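You operate a simulated robot arm through the tools that you are given. There is no shell and no other tool. Be economical: measure what you need, move in short steps, check, and stop when the job is done.

Carry out the task below with a simulated robot arm. There is one attempt and no reset: what you move stays moved.

TASK
Take the clay weight from the top of the far table and leave it on the black iron disc. Put one of the humidity cards from the top of the far table on the photo board. Shut the left spares door. Close the right stains door. Close the wax drawer. Stack the 1 stain jar from the top of the packing bench on top of the 3 stain jar. Put the iron dish in the sink basin. Push the tiles drawer shut. Put the iron block that says "L46" from the counter before the right rack on top of the blotter there and the iron block that says "N52" on the white coded tile there. Any order will do. Set down upright: clay weight, iron block.

The check looks at the end state, three seconds after you hand in, the way a careful person would. Anything else that was tipped, shoved, dropped, spilled or broken makes it a failure.

THE ROBOT
A 7-joint arm with a three-finger gripper on a trunk, on a base that drives. Base frame: it is fixed to the floor where the robot stands at the start and does not move with it; the origin is under the middle of the robot, x ahead of it, y to its left, z up; the surface under the hand at the start is at about z = 0.95. Readings come in m, rad, newtons and seconds.
With the tool pointing down near the work surface it reaches from about 0.14 to 0.88 m from the robot's upright axis, wherever it stands. Its first joint turns from -2.897 to 2.897 rad. Places, roughly: blotter [-2, -1.5, 1]; clay weight (6x6x7 cm) [0.5, 0, 1]; coded tile [-1.75, -2.25, 1]; humidity card [0.75, 0, 1]; iron block [-2, -1.75, 1]; iron disc (9x9x3 cm) [0.8, -0.2, 1]; iron dish (8x8x4 cm) [8, -1.9, 0.9]; left spares door [-2, -1, 1.7]; photo board [1.1, -0.6, 1]; right stains door [-2, -1.9, 1.7]; sink basin [5.8, -4.6, 0.7]; stain jar [8, -3, 1]; tiles drawer [-1.6, -1.7, 0.7]; wax drawer [-2.1, -1.7, 1.1]. Payload 2.94 kg.
Tool frame: the origin (TCP) lies between the finger pads and is the grasp point; the fingertips stand 0.03 m ahead of it; z points along the fingers, y is the line along which they close. The gripper opens to 0.132 m. The gripper's body begins 0.107 m behind the TCP.
Orientation is told as [roll, pitch, yaw] about the base's x, y, z axes, in that order, counted from this pose: with the fingers straight down and closing along the base's y, the tool's x points along the base's -x, its y along +y and its z along -z.

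THE INTERFACE
- The arm moves only by the tool send_rows. Its argument "series" is a list of rows, each a list of 3 entries, a list of its own where there are three numbers: the shift along the tool's x, y, z in m, then the turn, a rotation vector about the tool's x, y, z in rad, then the opening, from 0 (shut) to 1 (fully open). In form: [[[tx, ty, tz], [rx, ry, rz], hand], ...]. A call has 1 to 10 rows; each row is the pose to reach, as a shift and turn from the pose commanded when the call began, along the tool's axes at that moment. Rows are played at 5 a second. More than 0.05 m and 0.15 rad between two rows, or a gripper value outside its range, and nothing of the call is played. A pose out of reach is approached as far as the arm can. The call stops where the force on the tool passes 40 N (or 10 N more than at its start, if that is more) or the arm is blocked; 0.2 s more then pass. The fingers move at their own pace and stop on an object; they squeeze with about 40 N. The grip force told is the motor's: it shows also when the fingers shut on nothing. Time passes only in rows, and 0.2 s behind the last, so rows that repeat a pose let the fingers close. The reply holds the time, the measured pose of the TCP, the force on the tool along the base axes, the opening and the grip force, in the units named above and with some noise, with the torque about the TCP (base axes, N m) and any sound that the robot's microphone picked up, and new pictures: "pictures" is both (left out), scene, wrist or none.
- Cameras (640 x 400 px; columns grow to the right, rows downward): "scene" is now at [0.0575, 0.1554, 1.8175]; the picture's right is [-0.28, -0.96, 0.00], its down [-0.71, 0.20, -0.67] and it looks along [0.65, -0.19, -0.74] (base axes); focal length 271 px, centre (320, 200). "wrist" rides on the gripper at [0.072, 0.003, -0.144] in the tool frame; the picture's right is [-0.04, 1.00, 0.00], its down [-0.88, -0.04, -0.48] and it looks along [-0.47, -0.02, 0.88] (tool axes); focal length 256 px, centre (320, 200). There is no depth. A picture from a camera that has moved, and an enlarged one, comes with that camera's place and axes in the base frame and with its lens. The place of the scene camera against the robot may be out by one fixed shift of up to 0.025 m in any direction.
- lift_body(by): slides the trunk up (or, below 0, down) by that many m; the arm and the scene camera ride with it, the base frame stays. It gives what a move gives, with no picture.
- base_move(legs): drives the robot by 1 to 6 legs, each [ahead, left, turn to the left] in m, m and rad, along the robot's own axes; the way and the turn of a leg run together, so that a leg with both is an arc; at most 1.5 m and 3.142 rad a leg. The arm and the cameras ride along, it lands a little off, and it stops where it bumps. It gives what a move gives, and a new picture of the scene camera.
- turn_head(pan, tilt): turns the head with the scene camera to pan (to the left, within 2.496 rad either way) and tilt (down, from -0.506 to 1.204), counted from straight ahead of the robot. It gives what a move gives, and a new picture of the scene camera.
- inspect(camera, box): a new picture of the part [left, top, right, bottom] of that camera's present view, enlarged. No time passes.
- sign_off(): hands the job in; it is judged then, once.

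Work in short steps. Places have to be worked out from the pictures, the camera data and where the tool is seen: move nearer, look again, correct. Check each grasp and each placing, and mend what went wrong. You have 483 turns and 360 pictures in all, those below and enlarged ones among them. Open the gripper and draw the arm clear of the work before you hand the job in, unless the task says otherwise.

The tools are called after ">>>" as name(argument=value, ...) on one line, values as JSON. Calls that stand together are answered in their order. send_rows: Moves the arm, as the interface text tells. Its arguments: {"type":"object","properties":{"series":{"type":"array"},"pictures":{"type":"string","enum":["both","scene","wrist","none"]}},"required":["series"]} The other tools are called the same way: lift_body (by) slides the trunk up or down; base_move (legs) drives the base; turn_head (pan, tilt) turns the head that bears the scene camera; inspect (camera, box) takes an enlarged picture of a part of a camera's view; sign_off () hands the job in.

At the start:

```text
clock: 0.0
ee_pos: [0.5329, -0.2447, 1.2391]
tool_rot: [0.0, -0.001, -0.002]
ft_force: [0.2, 0.0, 0.7]
moment: [-0.02, 0.01, -0.03]
opening: 0.1321
grasp_force: 0.0
trunk travel left (down, up): [-0.325, 0.215]
robot x, y, heading: [-0.0016, -0.0025, 0.001]
head pan, tilt: [-0.279, 0.833]
```

scene: 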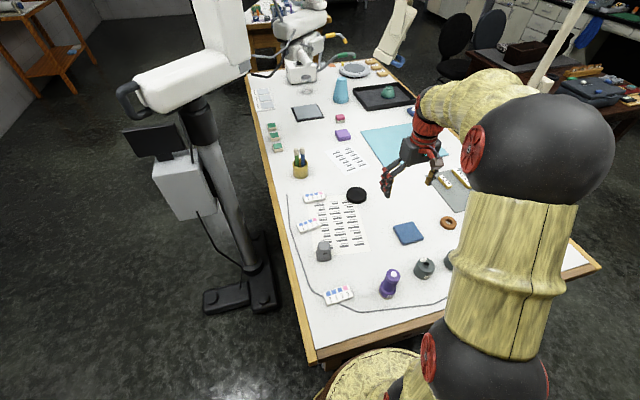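
wrist: 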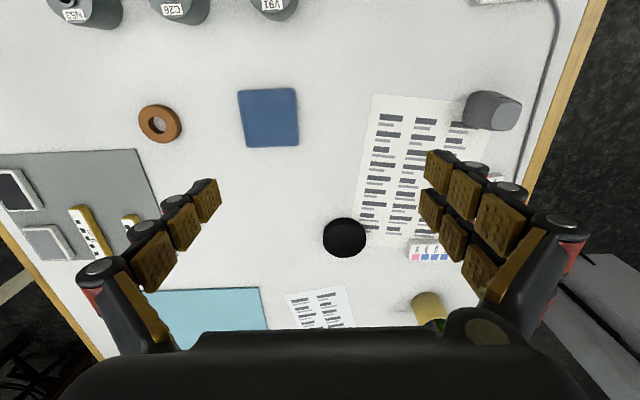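

I'll look closely at the table first to identify the items: the grey object near (324,250) is possibly the clay weight, and the black disc is at (357,195).

>>> inspect(camera="scene", box=[250, 160, 490, 310])

>>> inspect(camera="scene", box=[240, 50, 480, 200])

>>> inspect(camera="wrist", box=[300, 60, 620, 260])

```text
2.67 times, centred on (370, 235) of scene
camera zoom: at [0.0575, 0.1554, 1.8175], right [-0.28, -0.96, 0.0], down [-0.71, 0.2, -0.67], along [0.65, -0.19, -0.74], focal length 722 px, centre (187, 107)
```

zoom: 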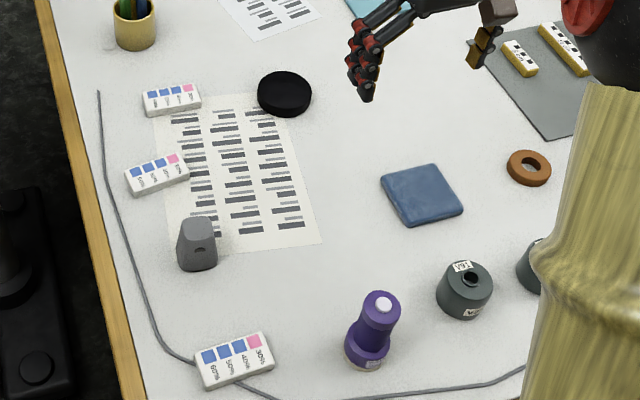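

```text
2.67 times, centred on (360, 125) of scene
camera zoom: at [0.0575, 0.1554, 1.8175], right [-0.28, -0.96, 0.0], down [-0.71, 0.2, -0.67], along [0.65, -0.19, -0.74], focal length 722 px, centre (213, 400)
```

zoom: 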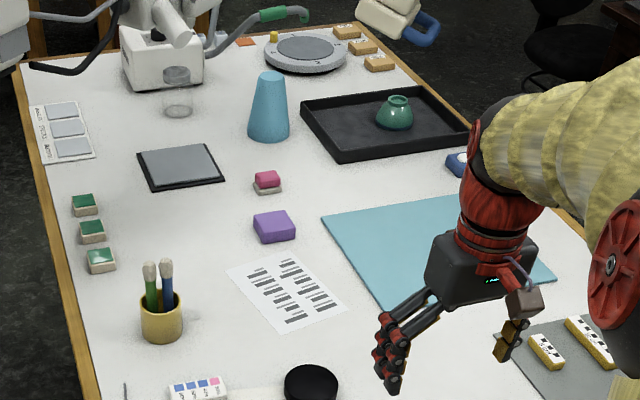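

```text
2.00 times, centred on (460, 160) of wrist
camera zoom: at [0.4618, -0.2427, 1.3836], right [0.04, 1.0, 0.0], down [0.88, -0.04, 0.48], along [0.47, -0.02, -0.88], focal length 512 px, centre (40, 280)
```

zoom: 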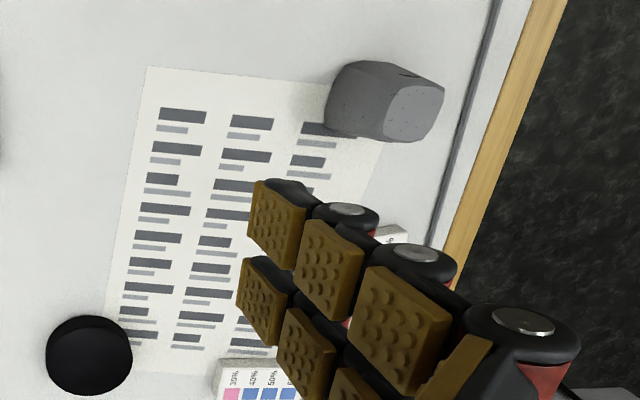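

The light-blue sheet at about (1.08,-0.58) matches the photo board. The clay weight is at about (0.535,0.018). I'll move above it and partly down.

>>> send_rows(series=[[[0, 0.045, 0.01], [0, 0, 0], 1], [[0, 0.09, 0.02], [0, 0, 0], 1], [[0, 0.135, 0.03], [0, 0, 0], 1], [[0, 0.18, 0.04], [0, 0, 0], 1], [[0, 0.225, 0.05], [0, 0, 0], 1], [[0, 0.262, 0.06], [0, 0, 0], 1], [[0, 0.262, 0.06], [0, 0, 0], 1]])

```text
clock: 1.6
ee_pos: [0.5348, 0.0177, 1.1786]
tool_rot: [0.001, -0.001, 0.0]
ft_force: [0.6, -0.5, 1.1]
moment: [-0.03, 0.0, -0.04]
opening: 0.1318
grasp_force: 0.0
trunk travel left (down, up): [-0.325, 0.215]
robot x, y, heading: [-0.0011, 0.001, -0.002]
head pan, tilt: [-0.279, 0.833]
camera scene: at [0.0575, 0.1554, 1.8175], right [-0.28, -0.96, 0.0], down [-0.71, 0.2, -0.67], along [0.65, -0.19, -0.74], focal length 271 px, centre (320, 200)
camera wrist: at [0.4622, 0.0203, 1.3232], right [0.04, 1.0, 0.0], down [0.88, -0.04, 0.48], along [0.47, -0.02, -0.88], focal length 256 px, centre (320, 200)
```

scene: 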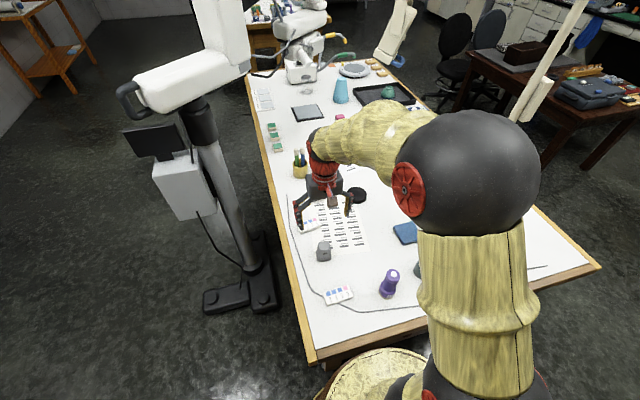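
wrist: 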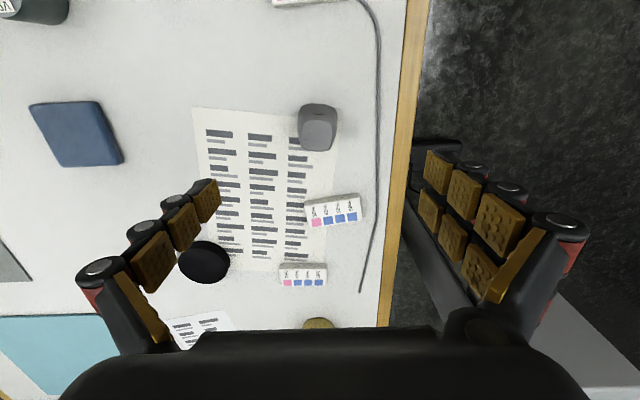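

The weight is right below, with its sides nearly aligned. I'll descend so the fingertips stay about 8 mm above the table.

>>> send_rows(series=[[[0.001, -0.002, 0.045], [0, 0, 0], 1], [[0.001, -0.002, 0.09], [0, 0, 0], 1], [[0.001, -0.002, 0.135], [0, 0, 0], 1], [[0.001, -0.002, 0.165], [0, 0, 0], 1], [[0.001, -0.002, 0.187], [0, 0, 0], 1], [[0.001, -0.002, 0.187], [0, 0, 0], 1]], pictures="wrist")

```text
clock: 3.0
ee_pos: [0.5324, 0.0143, 0.9913]
tool_rot: [-0.001, 0.0, 0.0]
ft_force: [0.4, 0.2, -0.1]
moment: [0.0, -0.01, -0.03]
opening: 0.1317
grasp_force: 0.2
trunk travel left (down, up): [-0.325, 0.215]
robot x, y, heading: [0.0, -0.0001, 0.003]
head pan, tilt: [-0.279, 0.833]
camera wrist: at [0.461, 0.0179, 1.1356], right [0.04, 1.0, 0.0], down [0.88, -0.04, 0.48], along [0.48, -0.02, -0.88], focal length 256 px, centre (320, 200)
```

wrist: 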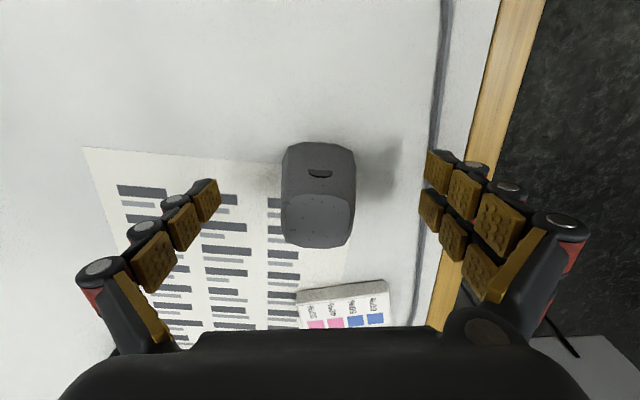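

Centred between the fingers, so I'll close and lift a little.

>>> send_rows(series=[[[0, 0, 0], [0, 0, 0], 0.2], [[0, 0, 0], [0, 0, 0], 0.2], [[0, 0, 0], [0, 0, 0], 0.2], [[0, 0, 0], [0, 0, 0], 0.2], [[0, 0, 0], [0, 0, 0], 0.2], [[0, 0, 0], [0, 0, 0], 0.2], [[0, 0, 0], [0, 0, 0], 0.2], [[0, 0, -0.03], [0, 0, 0], 0.2], [[0, 0, -0.06], [0, 0, 0], 0.2], [[0, 0, -0.09], [0, 0, 0], 0.2]], pictures="wrist")

```text
clock: 5.2
ee_pos: [0.5318, 0.0143, 1.0831]
tool_rot: [-0.001, 0.003, -0.001]
ft_force: [-0.2, -0.7, -2.3]
moment: [0.01, 0.04, 0.01]
opening: 0.0532
grasp_force: 40.6
trunk travel left (down, up): [-0.325, 0.215]
robot x, y, heading: [-0.0032, -0.0013, 0.0]
head pan, tilt: [-0.279, 0.833]
camera wrist: at [0.4603, 0.0182, 1.2262], right [0.04, 1.0, 0.0], down [0.88, -0.04, 0.47], along [0.47, -0.02, -0.88], focal length 256 px, centre (320, 200)
```

wrist: 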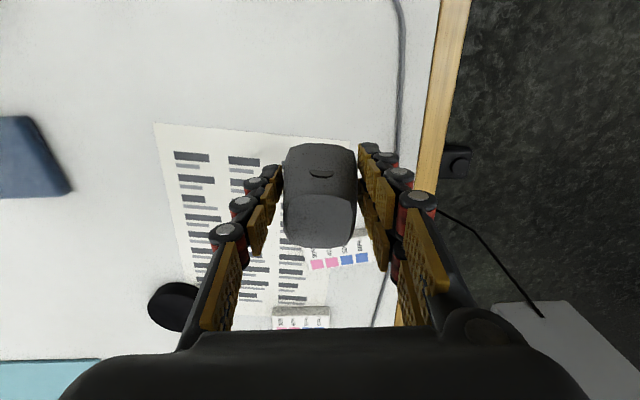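

Gripped. The disc works out at about (0.764,-0.204), so I'll carry the weight above it.

>>> send_rows(series=[[[-0.028, -0.027, -0.02], [0, 0, 0], 0.2], [[-0.056, -0.054, -0.03], [0, 0, 0], 0.2], [[-0.084, -0.081, -0.03], [0, 0, 0], 0.2], [[-0.112, -0.108, -0.03], [0, 0, 0], 0.2], [[-0.14, -0.135, -0.03], [0, 0, 0], 0.2], [[-0.168, -0.162, -0.03], [0, 0, 0], 0.2], [[-0.2, -0.19, -0.03], [0, 0, 0], 0.2], [[-0.232, -0.22, -0.02], [0, 0, 0], 0.2], [[-0.232, -0.22, -0.02], [0, 0, 0], 0.2]])

```text
clock: 7.2
ee_pos: [0.7647, -0.2052, 1.1019]
tool_rot: [-0.002, 0.0, -0.001]
ft_force: [-0.1, 0.1, -2.2]
moment: [0.0, -0.01, 0.0]
opening: 0.053
grasp_force: 40.2
trunk travel left (down, up): [-0.325, 0.215]
robot x, y, heading: [-0.0012, -0.0012, 0.004]
head pan, tilt: [-0.279, 0.833]
camera scene: at [0.0574, 0.1555, 1.8175], right [-0.28, -0.96, 0.0], down [-0.71, 0.2, -0.67], along [0.65, -0.19, -0.74], focal length 271 px, centre (320, 200)
camera wrist: at [0.6931, -0.2025, 1.2464], right [0.04, 1.0, 0.0], down [0.88, -0.04, 0.48], along [0.48, -0.02, -0.88], focal length 256 px, centre (320, 200)
```

scene: 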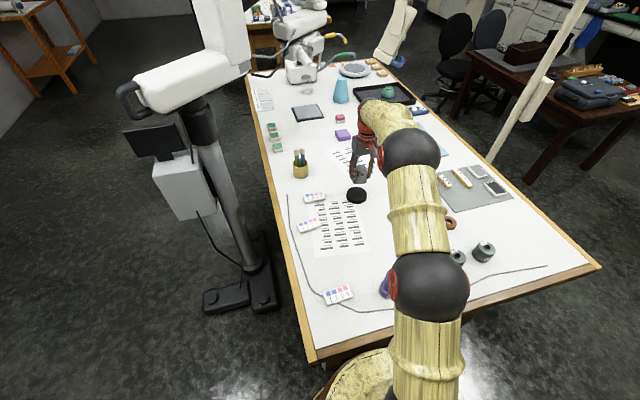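
wrist: 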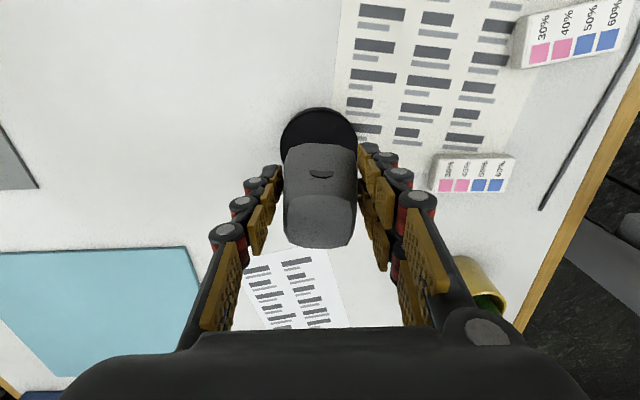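

The weight is above the disc. I'll zoom to check the x centring.

>>> inspect(camera="wrist", box=[240, 90, 400, 190])

>>> inspect(camera="scene", box=[310, 150, 406, 210])

```text
4.00 times, centred on (320, 140) of wrist
camera zoom: at [0.6931, -0.2025, 1.2464], right [0.04, 1.0, 0.0], down [0.88, -0.04, 0.48], along [0.48, -0.02, -0.88], focal length 1024 px, centre (320, 440)
```

zoom: 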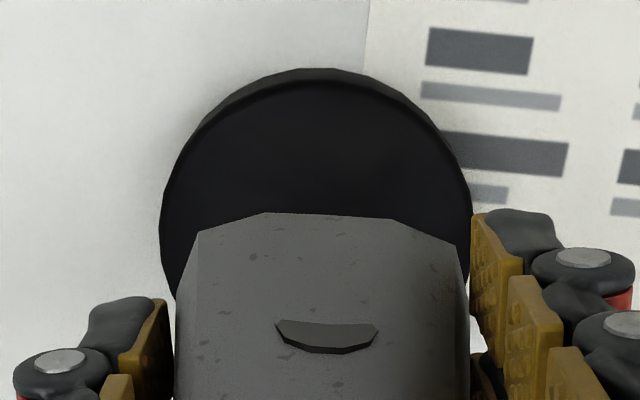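

```text
6.67 times, centred on (358, 180) of scene
camera zoom: at [0.0574, 0.1555, 1.8175], right [-0.28, -0.96, 0.0], down [-0.71, 0.2, -0.67], along [0.65, -0.19, -0.74], focal length 1806 px, centre (67, 333)
```

zoom: 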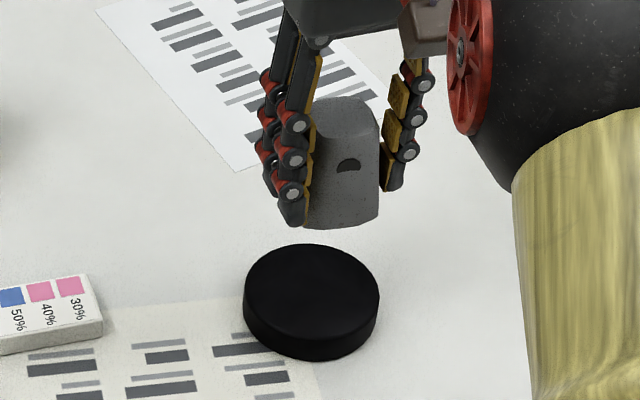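

Disc centre is about x=0.777, so I'll shift 12 mm forward and lower until contact.

>>> send_rows(series=[[[-0.012, -0.001, 0.02], [0, 0, 0], 0.2], [[-0.012, -0.001, 0.045], [0, 0, 0], 0.2], [[-0.012, -0.001, 0.06], [0, 0, 0], 0.2], [[-0.012, -0.001, 0.068], [0, 0, 0], 0.2], [[-0.012, -0.001, 0.074], [0, 0, 0], 0.2], [[-0.012, -0.001, 0.078], [0, 0, 0], 0.2], [[-0.012, -0.001, 0.081], [0, 0, 0], 0.2]])

```text
clock: 8.8
ee_pos: [0.7777, -0.2068, 1.0219]
tool_rot: [0.001, 0.0, -0.001]
ft_force: [0.7, -0.6, -1.9]
moment: [0.03, 0.01, 0.01]
opening: 0.053
grasp_force: 39.5
trunk travel left (down, up): [-0.325, 0.215]
robot x, y, heading: [0.0019, 0.0003, 0.003]
head pan, tilt: [-0.279, 0.833]
camera scene: at [0.058, 0.1553, 1.8175], right [-0.28, -0.96, 0.0], down [-0.71, 0.2, -0.67], along [0.65, -0.19, -0.74], focal length 271 px, centre (320, 200)
camera wrist: at [0.7051, -0.2038, 1.165], right [0.04, 1.0, 0.0], down [0.88, -0.04, 0.48], along [0.47, -0.02, -0.88], focal length 256 px, centre (320, 200)
```

scene: 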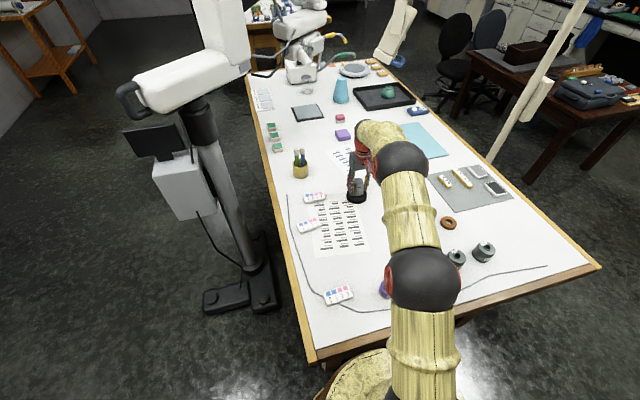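
wrist: 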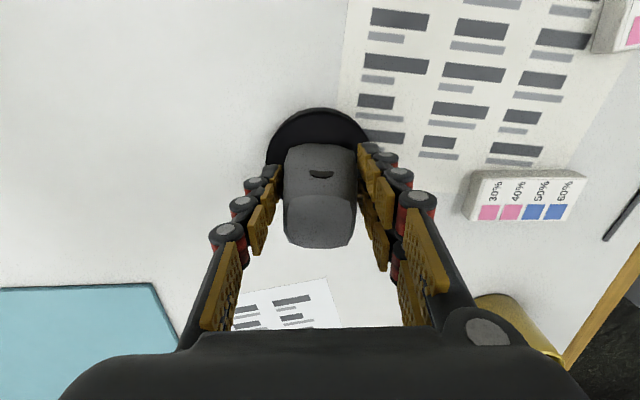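

No contact force yet; I'll lower further in 2 mm steps, watching force.

>>> send_rows(series=[[[0, 0, 0.002], [0, 0, 0], 0.2], [[0, 0, 0.004], [0, 0, 0], 0.2], [[0, 0, 0.005], [0, 0, 0], 0.2], [[0, 0, 0.005], [0, 0, 0], 0.2]], pictures="none")

>>> inspect(camera="scene", box=[310, 150, 406, 210])

```text
clock: 9.8
ee_pos: [0.7763, -0.2087, 1.016]
tool_rot: [0.0, -0.001, 0.001]
ft_force: [-0.2, 0.3, 0.5]
moment: [-0.06, 0.03, 0.0]
opening: 0.053
grasp_force: 39.7
trunk travel left (down, up): [-0.325, 0.215]
robot x, y, heading: [-0.0011, 0.0018, 0.006]
head pan, tilt: [-0.279, 0.833]
```

```text
6.67 times, centred on (358, 180) of scene
camera zoom: at [0.0578, 0.1554, 1.8175], right [-0.28, -0.96, 0.0], down [-0.71, 0.2, -0.67], along [0.65, -0.19, -0.74], focal length 1806 px, centre (67, 333)
```

zoom: 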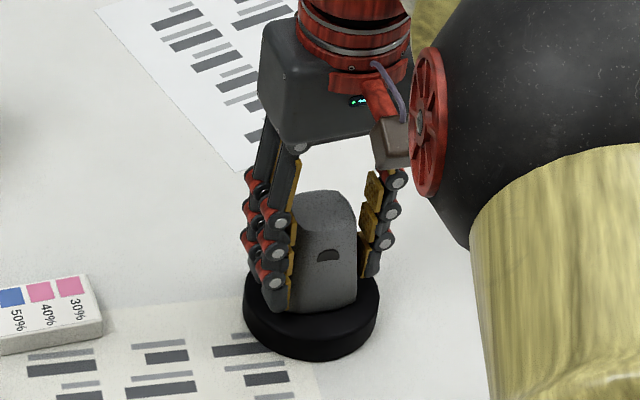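

Contact made and the weight is centred. I'll release and rise.

>>> send_rows(series=[[[0, 0, 0.001], [0, 0, 0], 0.5], [[0, 0, 0.001], [0, 0, 0], 0.8], [[0, 0, 0.001], [0, 0, 0], 1], [[0, 0, 0.001], [0, 0, 0], 1], [[0, 0, 0], [0, 0, 0], 1], [[0, 0, -0.04], [0, 0, 0], 1], [[0, 0, -0.085], [0, 0, 0], 1], [[0, 0, -0.13], [0, 0, 0], 1], [[0, 0, -0.17], [0, 0, 0], 1]])

>>> inspect(camera="scene", box=[290, 120, 450, 220])

```text
clock: 11.8
ee_pos: [0.7762, -0.2062, 1.1876]
tool_rot: [0.001, 0.001, 0.0]
ft_force: [-0.9, -0.2, -0.4]
moment: [-0.06, -0.06, -0.02]
opening: 0.1317
grasp_force: 0.0
trunk travel left (down, up): [-0.325, 0.215]
robot x, y, heading: [-0.0033, 0.0012, -0.006]
head pan, tilt: [-0.279, 0.833]
camera scene: at [0.0568, 0.1557, 1.8175], right [-0.28, -0.96, 0.0], down [-0.71, 0.2, -0.67], along [0.65, -0.19, -0.74], focal length 271 px, centre (320, 200)
camera wrist: at [0.7043, -0.2029, 1.3315], right [0.04, 1.0, 0.0], down [0.88, -0.04, 0.47], along [0.47, -0.02, -0.88], focal length 256 px, centre (320, 200)
```

scene: 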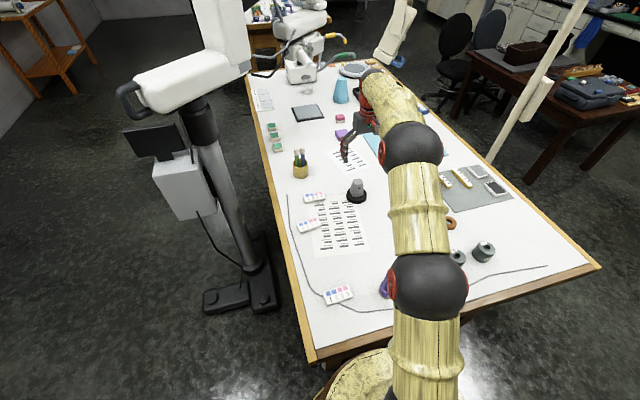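
wrist: 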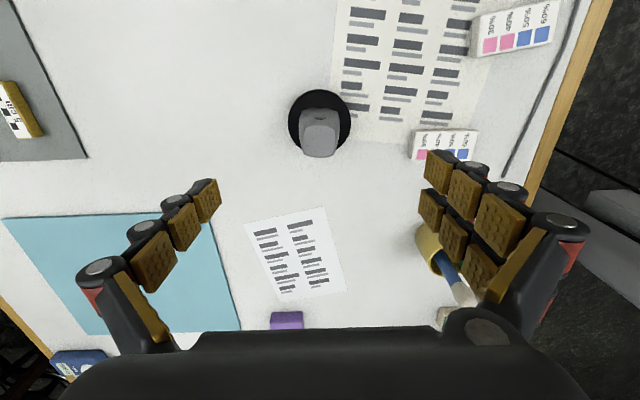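

```text
4.00 times, centred on (370, 170) of scene
camera zoom: at [0.0568, 0.1557, 1.8175], right [-0.28, -0.96, 0.0], down [-0.71, 0.2, -0.67], along [0.65, -0.19, -0.74], focal length 1083 px, centre (120, 320)
```

zoom: 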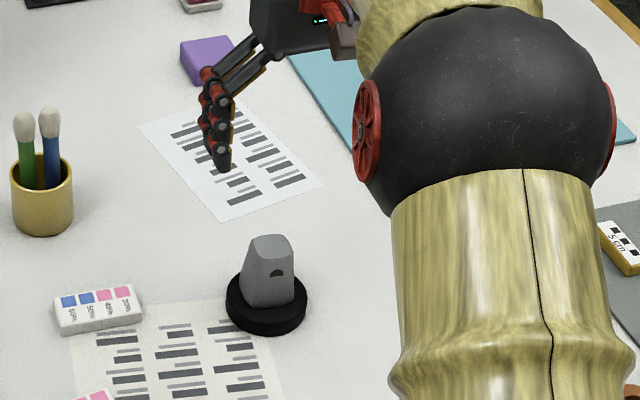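

The clay weight stands on the disc. Next is humidity card B at about (0.82,-0.02), so I'll move above it.

>>> send_rows(series=[[[-0.01, 0.045, 0.0], [0, 0, 0], 1], [[-0.02, 0.09, 0.01], [0, 0, 0], 1], [[-0.03, 0.135, 0.03], [0, 0, 0], 1], [[-0.043, 0.175, 0.05], [0, 0, 0], 1], [[-0.043, 0.185, 0.08], [0, 0, 0], 1], [[-0.043, 0.185, 0.08], [0, 0, 0], 1]], pictures="wrist")

```text
refused: row 3 steps farther than a row can; nothing moved
```

The step was slightly too long; I'll shorten it.

>>> send_rows(series=[[[-0.01, 0.04, 0.0], [0, 0, 0], 1], [[-0.02, 0.08, 0.01], [0, 0, 0], 1], [[-0.03, 0.12, 0.02], [0, 0, 0], 1], [[-0.04, 0.155, 0.04], [0, 0, 0], 1], [[-0.043, 0.185, 0.06], [0, 0, 0], 1], [[-0.043, 0.185, 0.08], [0, 0, 0], 1], [[-0.043, 0.185, 0.08], [0, 0, 0], 1]], pictures="wrist")

```text
clock: 13.4
ee_pos: [0.8198, -0.023, 1.1067]
tool_rot: [-0.001, 0.0, 0.001]
ft_force: [-0.1, 0.0, -0.6]
moment: [0.02, 0.03, 0.01]
opening: 0.1319
grasp_force: 0.1
trunk travel left (down, up): [-0.325, 0.215]
robot x, y, heading: [0.0027, 0.0041, 0.006]
head pan, tilt: [-0.279, 0.833]
camera wrist: at [0.7486, -0.0179, 1.2501], right [0.04, 1.0, 0.0], down [0.88, -0.04, 0.48], along [0.48, -0.02, -0.88], focal length 256 px, centre (320, 200)
```

wrist: 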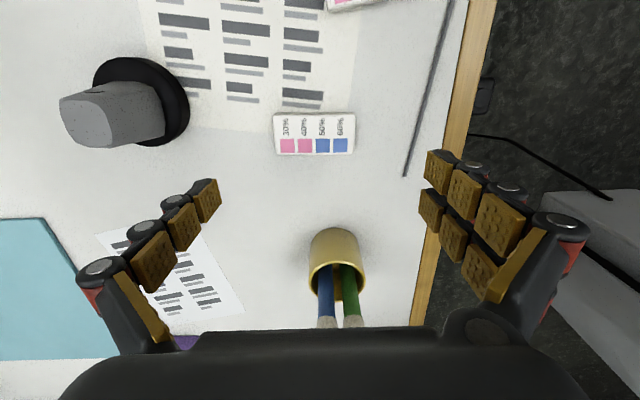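

Card is centred at (0.82,-0.027). I'll descend to just above the table and grip its ends.

>>> send_rows(series=[[[0, -0.004, 0.04], [0, 0, 0], 1], [[0, -0.004, 0.08], [0, 0, 0], 1], [[0, -0.004, 0.11], [0, 0, 0], 1], [[0, -0.004, 0.12], [0, 0, 0], 1], [[0, -0.004, 0.123], [0, 0, 0], 1], [[0, -0.004, 0.123], [0, 0, 0], 1]], pictures="wrist")

```text
clock: 14.8
ee_pos: [0.8188, -0.0265, 0.9825]
tool_rot: [0.001, 0.0, 0.001]
ft_force: [-0.7, 0.3, 0.2]
moment: [-0.02, 0.01, 0.02]
opening: 0.132
grasp_force: 0.0
trunk travel left (down, up): [-0.325, 0.215]
robot x, y, heading: [0.003, -0.0016, -0.002]
head pan, tilt: [-0.279, 0.833]
camera wrist: at [0.7478, -0.0224, 1.1265], right [0.04, 1.0, 0.0], down [0.88, -0.04, 0.48], along [0.47, -0.02, -0.88], focal length 256 px, centre (320, 200)
```

wrist: 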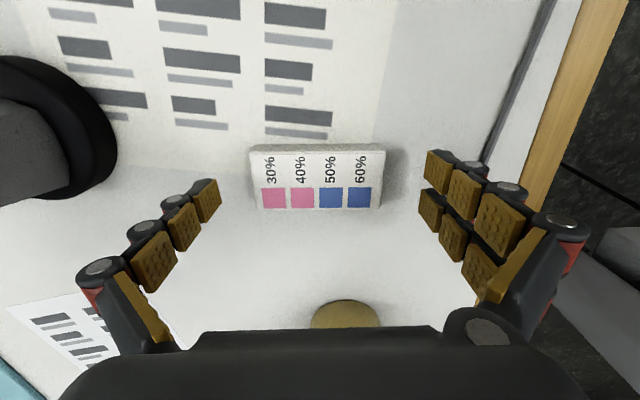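

Aligned; closing now.

>>> send_rows(series=[[[0, 0, 0], [0, 0, 0], 0.4], [[0, 0, 0], [0, 0, 0], 0.4], [[0, 0, 0], [0, 0, 0], 0.4], [[0, 0, 0], [0, 0, 0], 0.4], [[0, 0, 0], [0, 0, 0], 0.4], [[0, 0, -0.03], [0, 0, 0], 0.4], [[0, 0, -0.07], [0, 0, 0], 0.4]], pictures="wrist")

```text
clock: 16.4
ee_pos: [0.8191, -0.0258, 1.0538]
tool_rot: [0.0, 0.003, -0.001]
ft_force: [-0.3, -1.1, 0.1]
moment: [0.02, -0.05, -0.02]
opening: 0.0892
grasp_force: 39.8
trunk travel left (down, up): [-0.325, 0.215]
robot x, y, heading: [-0.0032, -0.0002, -0.003]
head pan, tilt: [-0.279, 0.833]
camera wrist: at [0.7476, -0.0225, 1.198], right [0.04, 1.0, 0.0], down [0.88, -0.04, 0.47], along [0.47, -0.02, -0.88], focal length 256 px, centre (320, 200)
```

wrist: 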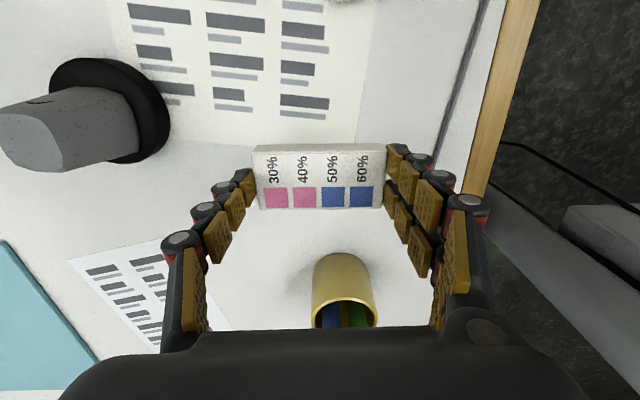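

Held firmly. I'll raise and retract, then look to the right to plan driving around to the board.

>>> send_rows(series=[[[0, 0, -0.045], [0, 0, 0], 0.4], [[0, 0, -0.09], [0, 0, 0], 0.4], [[0.03, 0, -0.13], [0, 0, 0], 0.4], [[0.07, 0, -0.15], [0, 0, 0], 0.4], [[0.115, 0, -0.17], [0, 0, 0], 0.4], [[0.16, 0, -0.19], [0, 0, 0], 0.4], [[0.205, 0, -0.2], [0, 0, 0], 0.4], [[0.25, 0, -0.2], [0, 0, 0], 0.4], [[0.3, 0, -0.2], [0, 0, 0], 0.4], [[0.35, 0, -0.2], [0, 0, 0], 0.4]], pictures="none")

>>> turn_head(pan=-0.9, tilt=0.5)

>>> turn_head(pan=-1.9, tilt=0.5)

```text
clock: 18.6
ee_pos: [0.4668, -0.0264, 1.2521]
tool_rot: [-0.001, -0.002, 0.0]
ft_force: [0.0, -0.4, 0.0]
moment: [0.02, -0.07, 0.03]
opening: 0.0892
grasp_force: 40.1
trunk travel left (down, up): [-0.325, 0.215]
robot x, y, heading: [0.0027, -0.001, -0.002]
head pan, tilt: [-0.279, 0.833]
```

```text
clock: 19.6
ee_pos: [0.4701, -0.0269, 1.2528]
tool_rot: [0.001, 0.0, 0.0]
ft_force: [-0.4, 0.9, -1.3]
moment: [0.0, -0.02, 0.04]
opening: 0.0889
grasp_force: 40.2
trunk travel left (down, up): [-0.325, 0.215]
robot x, y, heading: [0.0011, 0.0021, -0.002]
head pan, tilt: [-0.901, 0.499]
camera scene: at [0.0378, 0.1061, 1.8461], right [-0.78, -0.62, 0.0], down [-0.3, 0.38, -0.88], along [0.55, -0.69, -0.48], focal length 271 px, centre (320, 200)
```

scene: 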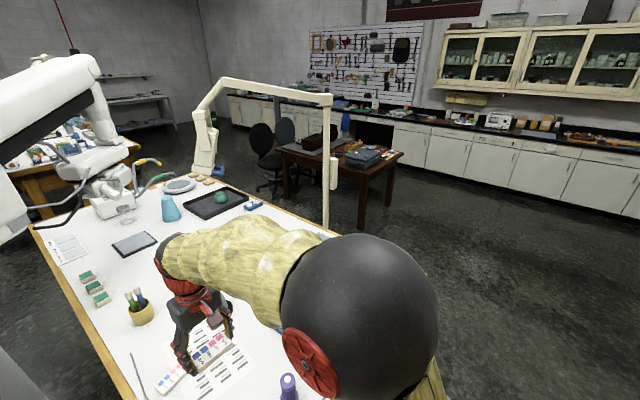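

```text
clock: 20.9
ee_pos: [0.4695, -0.0268, 1.2526]
tool_rot: [-0.001, 0.001, -0.001]
ft_force: [0.2, -0.2, -0.1]
moment: [0.01, -0.03, 0.0]
opening: 0.0886
grasp_force: 39.6
trunk travel left (down, up): [-0.325, 0.215]
robot x, y, heading: [-0.0003, 0.002, 0.005]
head pan, tilt: [-1.901, 0.499]
camera scene: at [-0.0479, 0.0912, 1.8461], right [-0.95, 0.32, 0.0], down [0.15, 0.45, -0.88], along [-0.28, -0.83, -0.48], focal length 271 px, centre (320, 200)
```

scene: 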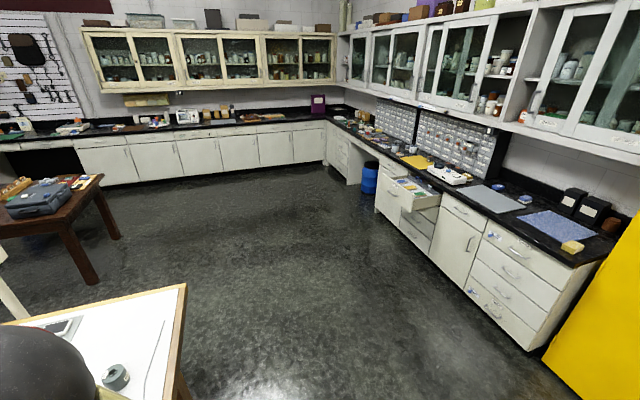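

There's a white frame with a thin leg near (0.85,-0.96) and a beam at about z 1.65 along the table's right edge. I'll drive sideways to the right and look at it from there.

>>> base_move(legs=[[0, -1.45, 0]])

>>> turn_head(pan=0.3, tilt=0.4)

```text
clock: 28.1
ee_pos: [0.4708, -1.4702, 1.2524]
tool_rot: [0.0, 0.001, 0.0]
ft_force: [-0.6, -0.5, -1.1]
moment: [-0.01, -0.01, 0.03]
opening: 0.0887
grasp_force: 39.9
trunk travel left (down, up): [-0.325, 0.215]
robot x, y, heading: [0.0014, -1.4441, 0.003]
head pan, tilt: [-1.901, 0.499]
camera scene: at [-0.0471, -1.3537, 1.8462], right [-0.95, 0.32, 0.0], down [0.15, 0.45, -0.88], along [-0.28, -0.83, -0.48], focal length 271 px, centre (320, 200)
```

scene: 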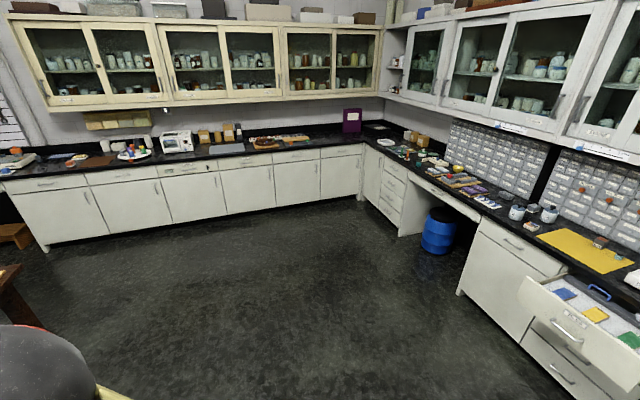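

```text
clock: 30.1
ee_pos: [0.4716, -1.4695, 1.254]
tool_rot: [0.0, -0.001, 0.004]
ft_force: [-0.5, -0.1, -1.0]
moment: [0.04, -0.01, 0.0]
opening: 0.0886
grasp_force: 39.6
trunk travel left (down, up): [-0.325, 0.215]
robot x, y, heading: [0.0014, -1.4431, -0.002]
head pan, tilt: [0.3, 0.4]
camera scene: at [0.0708, -1.2398, 1.8553], right [0.3, -0.95, 0.0], down [-0.37, -0.12, -0.92], along [0.88, 0.27, -0.39], focal length 271 px, centre (320, 200)
```

scene: 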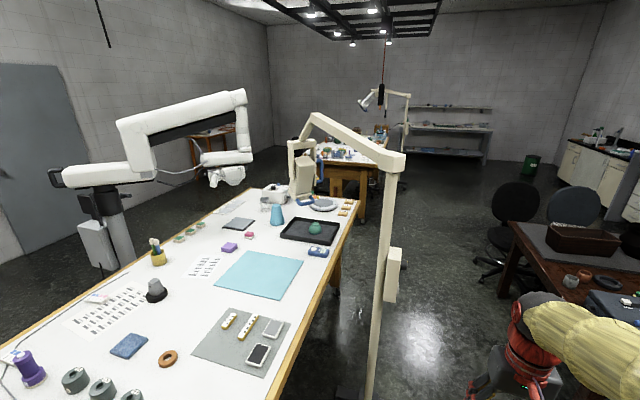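

The pole appears floor-standing near (1.05,-1.22). I'll look down to see its foot.

>>> turn_head(pan=0.1, tilt=0.85)

```text
clock: 31.0
ee_pos: [0.4706, -1.4701, 1.2522]
tool_rot: [-0.001, 0.001, 0.002]
ft_force: [-0.9, -0.9, -0.2]
moment: [0.02, -0.01, 0.01]
opening: 0.0885
grasp_force: 39.9
trunk travel left (down, up): [-0.325, 0.215]
robot x, y, heading: [0.0038, -1.4466, 0.0]
head pan, tilt: [0.099, 0.85]
camera scene: at [0.0601, -1.2593, 1.8162], right [0.1, -0.99, 0.0], down [-0.75, -0.08, -0.66], along [0.66, 0.07, -0.75], focal length 271 px, centre (320, 200)
```

scene: 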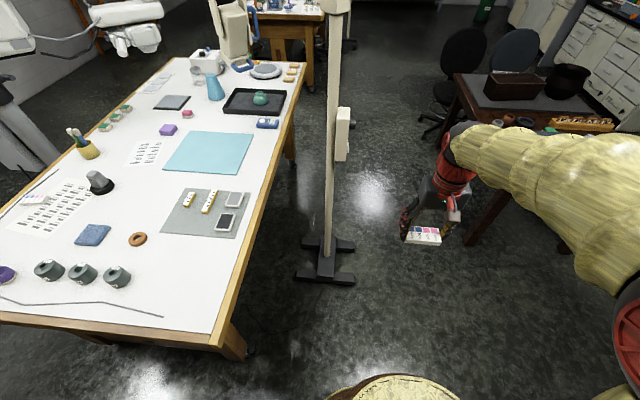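

The foot spans roughly x 0.9–1.2, y -1.35…-1.1. I'll turn left 1.0 rad and drive to about (0.58,-1.35), keeping clear of the foot.

>>> base_move(legs=[[0, 0, 1.0], [0.389, -0.439, 0]])

>>> turn_head(pan=0.1, tilt=0.85)

```text
clock: 37.1
ee_pos: [0.8648, -0.9852, 1.2536]
tool_rot: [0.0, 0.002, 0.985]
ft_force: [-0.1, -0.1, -1.2]
moment: [-0.02, -0.02, -0.01]
opening: 0.0886
grasp_force: 40.0
trunk travel left (down, up): [-0.325, 0.215]
robot x, y, heading: [0.5868, -1.3661, 0.986]
head pan, tilt: [0.099, 0.85]
stopped in leg 2: the robot was blocked; the commanded pose is now the measured one
camera scene: at [0.457, -1.2262, 1.8161], right [0.89, -0.47, 0.0], down [-0.35, -0.67, -0.66], along [0.31, 0.58, -0.75], focal length 271 px, centre (320, 200)
```

scene: 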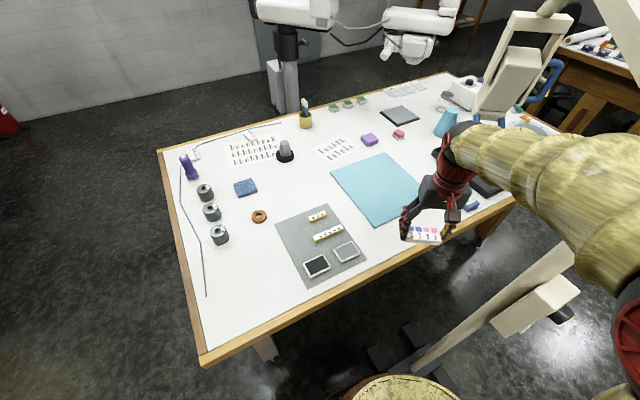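

```text
clock: 37.7
ee_pos: [0.8652, -0.9848, 1.2523]
tool_rot: [-0.001, 0.001, 0.987]
ft_force: [0.4, 0.7, -0.1]
moment: [-0.01, -0.01, -0.02]
opening: 0.0886
grasp_force: 39.9
trunk travel left (down, up): [-0.325, 0.215]
robot x, y, heading: [0.585, -1.3613, 0.986]
head pan, tilt: [0.099, 0.85]
camera scene: at [0.4574, -1.2261, 1.8161], right [0.89, -0.47, 0.0], down [-0.35, -0.67, -0.66], along [0.31, 0.58, -0.75], focal length 271 px, centre (320, 200)
```

scene: 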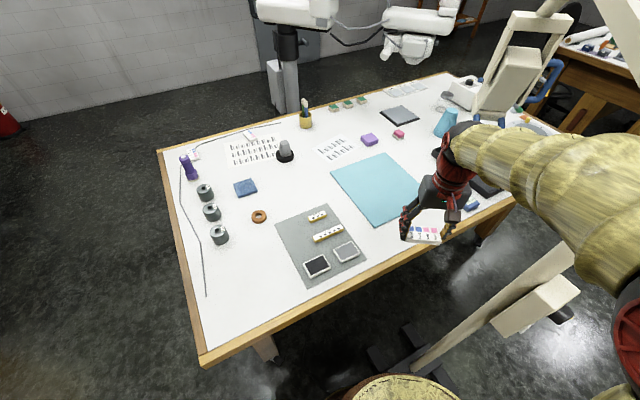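

Arrived at (0.586,-1.364), just touching something at the end. I'll extend the arm towards (1.03,-0.68) over the board.

>>> send_rows(series=[[[-0.045, 0.004, 0.01], [0, 0, 0], 0.4], [[-0.09, 0.008, 0.02], [0, 0, 0], 0.4], [[-0.135, 0.012, 0.03], [0, 0, 0], 0.4], [[-0.18, 0.016, 0.04], [0, 0, 0], 0.4], [[-0.225, 0.02, 0.05], [0, 0, 0], 0.4], [[-0.27, 0.024, 0.06], [0, 0, 0], 0.4], [[-0.31, 0.028, 0.07], [0, 0, 0], 0.4], [[-0.345, 0.031, 0.09], [0, 0, 0], 0.4], [[-0.345, 0.031, 0.11], [0, 0, 0], 0.4]])

```text
clock: 39.7
ee_pos: [1.031, -0.6801, 1.1428]
tool_rot: [-0.002, -0.001, 0.986]
ft_force: [0.5, -0.3, 0.0]
moment: [-0.01, 0.03, -0.03]
opening: 0.0886
grasp_force: 39.9
trunk travel left (down, up): [-0.325, 0.215]
robot x, y, heading: [0.5842, -1.364, 0.99]
head pan, tilt: [0.099, 0.85]
camera scene: at [0.4575, -1.2259, 1.8162], right [0.89, -0.47, 0.0], down [-0.35, -0.67, -0.66], along [0.31, 0.58, -0.75], focal length 271 px, centre (320, 200)
camera wrist: at [0.989, -0.7391, 1.2861], right [-0.81, 0.59, 0.0], down [0.52, 0.71, 0.48], along [0.28, 0.39, -0.88], focal length 256 px, centre (320, 200)
```

scene: 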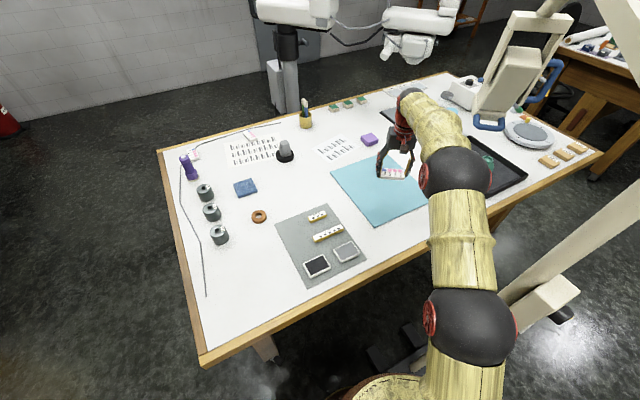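
wrist: 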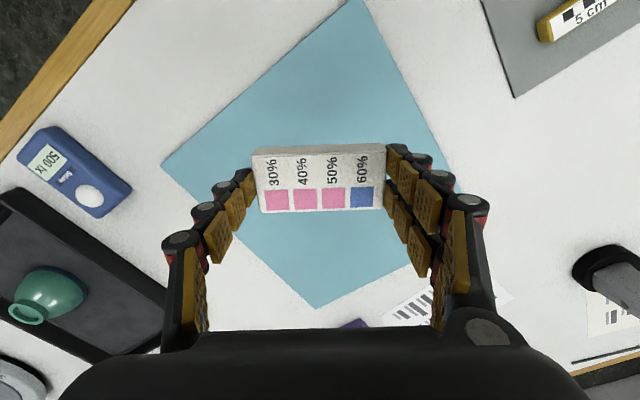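

The landing point falls well inside the board. I'll lower until contact.

>>> send_rows(series=[[[0, 0, 0.045], [0, 0, 0], 0.4], [[0, 0, 0.09], [0, 0, 0], 0.4], [[0, 0, 0.13], [0, 0, 0], 0.4], [[0, 0, 0.145], [0, 0, 0], 0.4], [[0, 0, 0.151], [0, 0, 0], 0.4], [[0, 0, 0.154], [0, 0, 0], 0.4], [[0, 0, 0.154], [0, 0, 0], 0.4]])

```text
clock: 41.3
ee_pos: [1.0299, -0.6807, 0.9912]
tool_rot: [0.0, -0.004, 0.987]
ft_force: [0.3, -0.9, 14.1]
moment: [-0.15, 0.16, 0.02]
opening: 0.089
grasp_force: 40.0
trunk travel left (down, up): [-0.325, 0.215]
robot x, y, heading: [0.584, -1.3652, 0.985]
head pan, tilt: [0.099, 0.85]
camera scene: at [0.4569, -1.227, 1.8163], right [0.89, -0.47, 0.0], down [-0.35, -0.66, -0.66], along [0.31, 0.58, -0.75], focal length 271 px, centre (320, 200)
camera wrist: at [0.9878, -0.739, 1.1342], right [-0.81, 0.59, 0.0], down [0.52, 0.71, 0.48], along [0.28, 0.39, -0.88], focal length 256 px, centre (320, 200)
```

scene: 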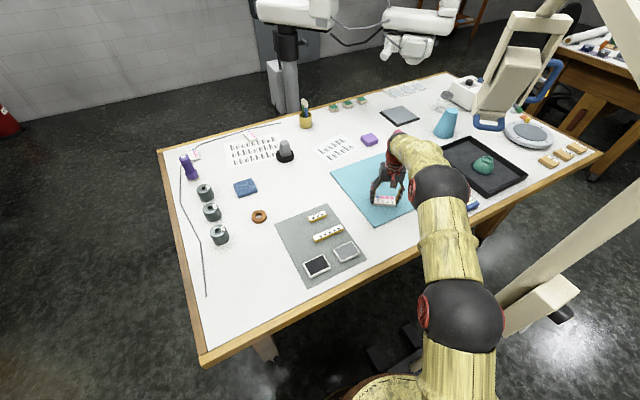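
wrist: 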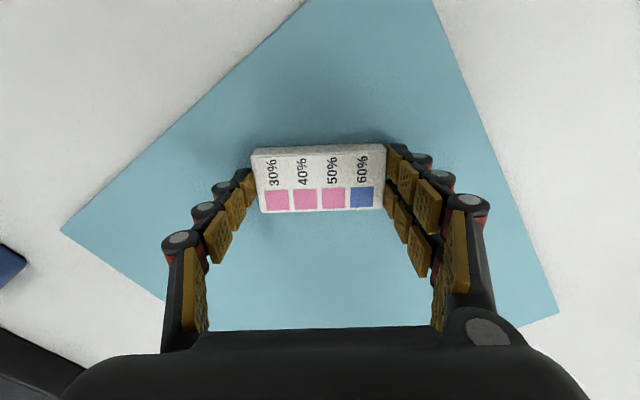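

Contact (14 N), with the card inside the board. I'll ease up slightly, release and rise.

>>> send_rows(series=[[[0, 0, -0.002], [0, 0, 0], 0.4], [[0, 0, -0.002], [0, 0, 0], 0.7], [[0, 0, -0.002], [0, 0, 0], 1], [[0, 0, -0.002], [0, 0, 0], 1], [[0, 0, -0.002], [0, 0, 0], 1], [[0, 0, -0.045], [0, 0, 0], 1], [[0, 0, -0.09], [0, 0, 0], 1], [[0, 0, -0.135], [0, 0, 0], 1], [[0, 0, -0.18], [0, 0, 0], 1], [[0, 0, -0.22], [0, 0, 0], 1]], pictures="wrist")

>>> send_rows(series=[[[0.05, 0, -0.01], [0, 0, 0], 1], [[0.1, 0, -0.02], [0, 0, 0], 1], [[0.15, 0, -0.03], [0, 0, 0], 1], [[0.2, 0, -0.03], [0, 0, 0], 1], [[0.25, 0, -0.03], [0, 0, 0], 1], [[0.3, 0, -0.03], [0, 0, 0], 0.5], [[0.35, 0, -0.03], [0, 0, 0], 0.5], [[0.35, 0, -0.03], [0, 0, 0], 0.3]], pictures="scene")

```text
clock: 43.5
ee_pos: [1.0298, -0.681, 1.2083]
tool_rot: [-0.001, 0.002, 0.987]
ft_force: [0.2, -0.5, -0.7]
moment: [0.01, 0.0, -0.02]
opening: 0.1321
grasp_force: 0.1
trunk travel left (down, up): [-0.325, 0.215]
robot x, y, heading: [0.5853, -1.3627, 0.987]
head pan, tilt: [0.099, 0.85]
camera wrist: at [0.988, -0.7386, 1.3524], right [-0.81, 0.59, 0.0], down [0.52, 0.71, 0.47], along [0.28, 0.38, -0.88], focal length 256 px, centre (320, 200)
```

wrist: 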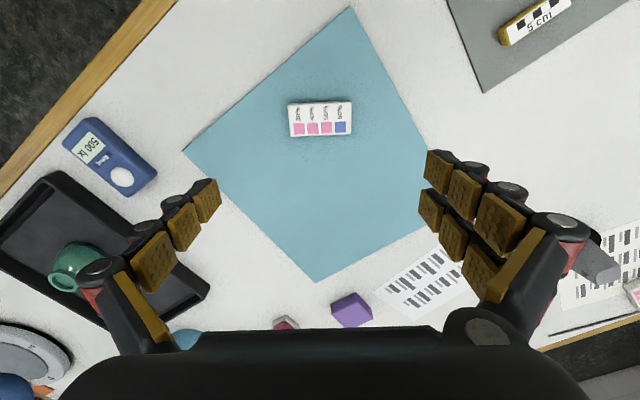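

```text
refused: row 1 steps farther than a row can; nothing moved
```

Card lies fully on the board. Now I'll retract.

>>> send_rows(series=[[[0.045, 0, -0.01], [0, 0, 0], 1], [[0.09, 0, -0.02], [0, 0, 0], 1], [[0.135, 0, -0.03], [0, 0, 0], 1], [[0.18, 0, -0.03], [0, 0, 0], 1], [[0.225, 0, -0.03], [0, 0, 0], 1], [[0.27, 0, -0.03], [0, 0, 0], 0.5], [[0.315, 0, -0.03], [0, 0, 0], 0.5], [[0.36, 0, -0.03], [0, 0, 0], 0.3]], pictures="none")

>>> turn_head(pan=2.2, tilt=0.4)

>>> turn_head(pan=-1.4, tilt=0.4)

```text
clock: 45.3
ee_pos: [0.8305, -0.9831, 1.2387]
tool_rot: [-0.001, -0.002, 0.988]
ft_force: [-0.1, -0.6, -0.6]
moment: [0.08, -0.05, 0.01]
opening: 0.0795
grasp_force: 1.5
trunk travel left (down, up): [-0.325, 0.215]
robot x, y, heading: [0.5875, -1.3607, 0.986]
head pan, tilt: [0.099, 0.85]
```

```text
clock: 47.3
ee_pos: [0.8317, -0.9808, 1.2381]
tool_rot: [0.001, -0.001, 0.985]
ft_force: [-0.3, -0.1, 0.0]
moment: [0.03, 0.03, 0.02]
opening: 0.0395
grasp_force: 0.1
trunk travel left (down, up): [-0.325, 0.215]
robot x, y, heading: [0.5856, -1.365, 0.993]
head pan, tilt: [2.201, 0.4]
camera scene: at [0.3284, -1.2995, 1.8553], right [-0.05, 1.0, 0.0], down [0.39, 0.02, -0.92], along [-0.92, -0.04, -0.39], focal length 271 px, centre (320, 200)
```

scene: 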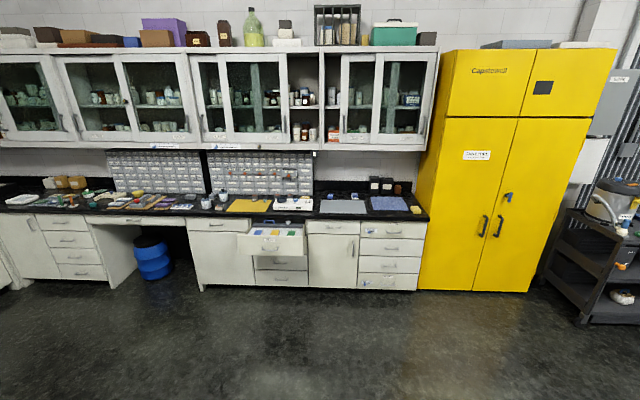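

```text
clock: 50.3
ee_pos: [0.8318, -0.9802, 1.2381]
tool_rot: [0.0, 0.001, 0.987]
ft_force: [0.0, -0.3, 0.0]
moment: [0.02, -0.01, -0.03]
opening: 0.0394
grasp_force: 0.1
trunk travel left (down, up): [-0.325, 0.215]
robot x, y, heading: [0.5862, -1.3666, 0.989]
head pan, tilt: [-1.4, 0.4]
camera scene: at [0.5059, -1.3324, 1.8553], right [-0.4, -0.92, 0.0], down [-0.36, 0.16, -0.92], along [0.84, -0.37, -0.39], focal length 271 px, centre (320, 200)
```

scene: 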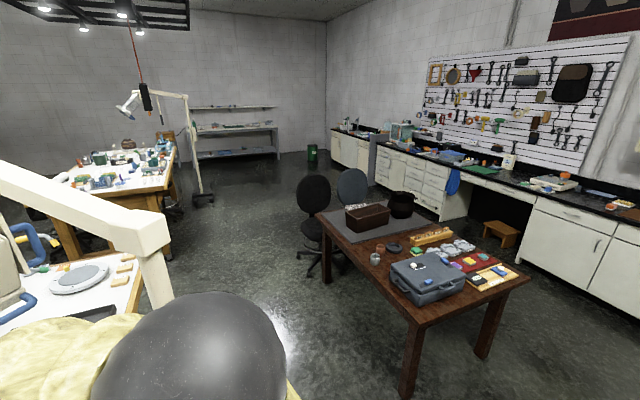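

Next is the wall bench at x≈-2. I'll drive back along -x, then turn to face it.

>>> base_move(legs=[[-0.7, 1.07, 0], [0, 0, 2.15]])

>>> turn_head(pan=0.0, tilt=0.25)

```text
clock: 61.9
ee_pos: [-1.1501, -1.3714, 1.2387]
tool_rot: [-0.001, 0.0, -3.132]
ft_force: [0.1, 0.5, -0.4]
moment: [-0.02, 0.01, -0.02]
opening: 0.0396
grasp_force: 0.1
trunk travel left (down, up): [-0.325, 0.215]
robot x, y, heading: [-0.6958, -1.3628, -3.135]
head pan, tilt: [-1.4, 0.4]
camera scene: at [-0.6691, -1.4758, 1.8553], right [0.98, 0.18, 0.0], down [0.07, -0.38, -0.92], along [-0.17, 0.91, -0.39], focal length 271 px, centre (320, 200)
```

scene: 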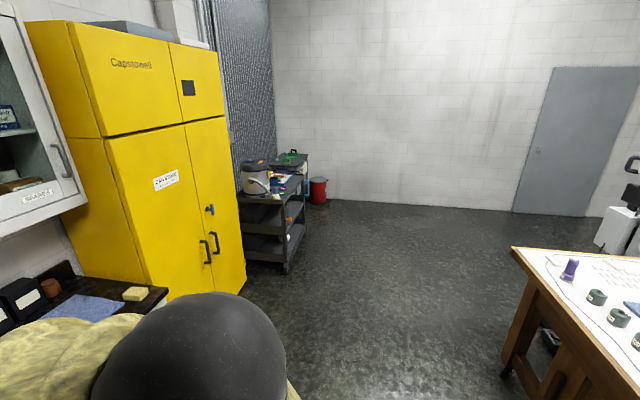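

```text
clock: 63.4
ee_pos: [-1.1498, -1.3724, 1.2384]
tool_rot: [0.002, 0.002, -3.132]
ft_force: [-0.3, -0.3, 0.0]
moment: [0.01, 0.02, 0.0]
opening: 0.0395
grasp_force: 0.0
trunk travel left (down, up): [-0.325, 0.215]
robot x, y, heading: [-0.693, -1.3675, -3.133]
head pan, tilt: [0.0, 0.25]
camera scene: at [-0.7459, -1.5677, 1.8692], right [-0.01, 1.0, 0.0], down [0.25, 0.0, -0.97], along [-0.97, -0.01, -0.25], focal length 271 px, centre (320, 200)
```

scene: 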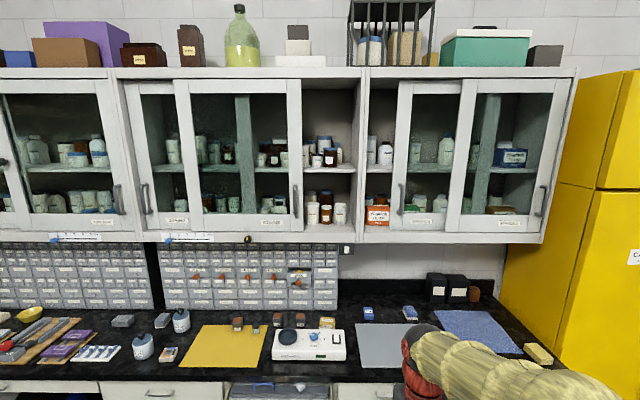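

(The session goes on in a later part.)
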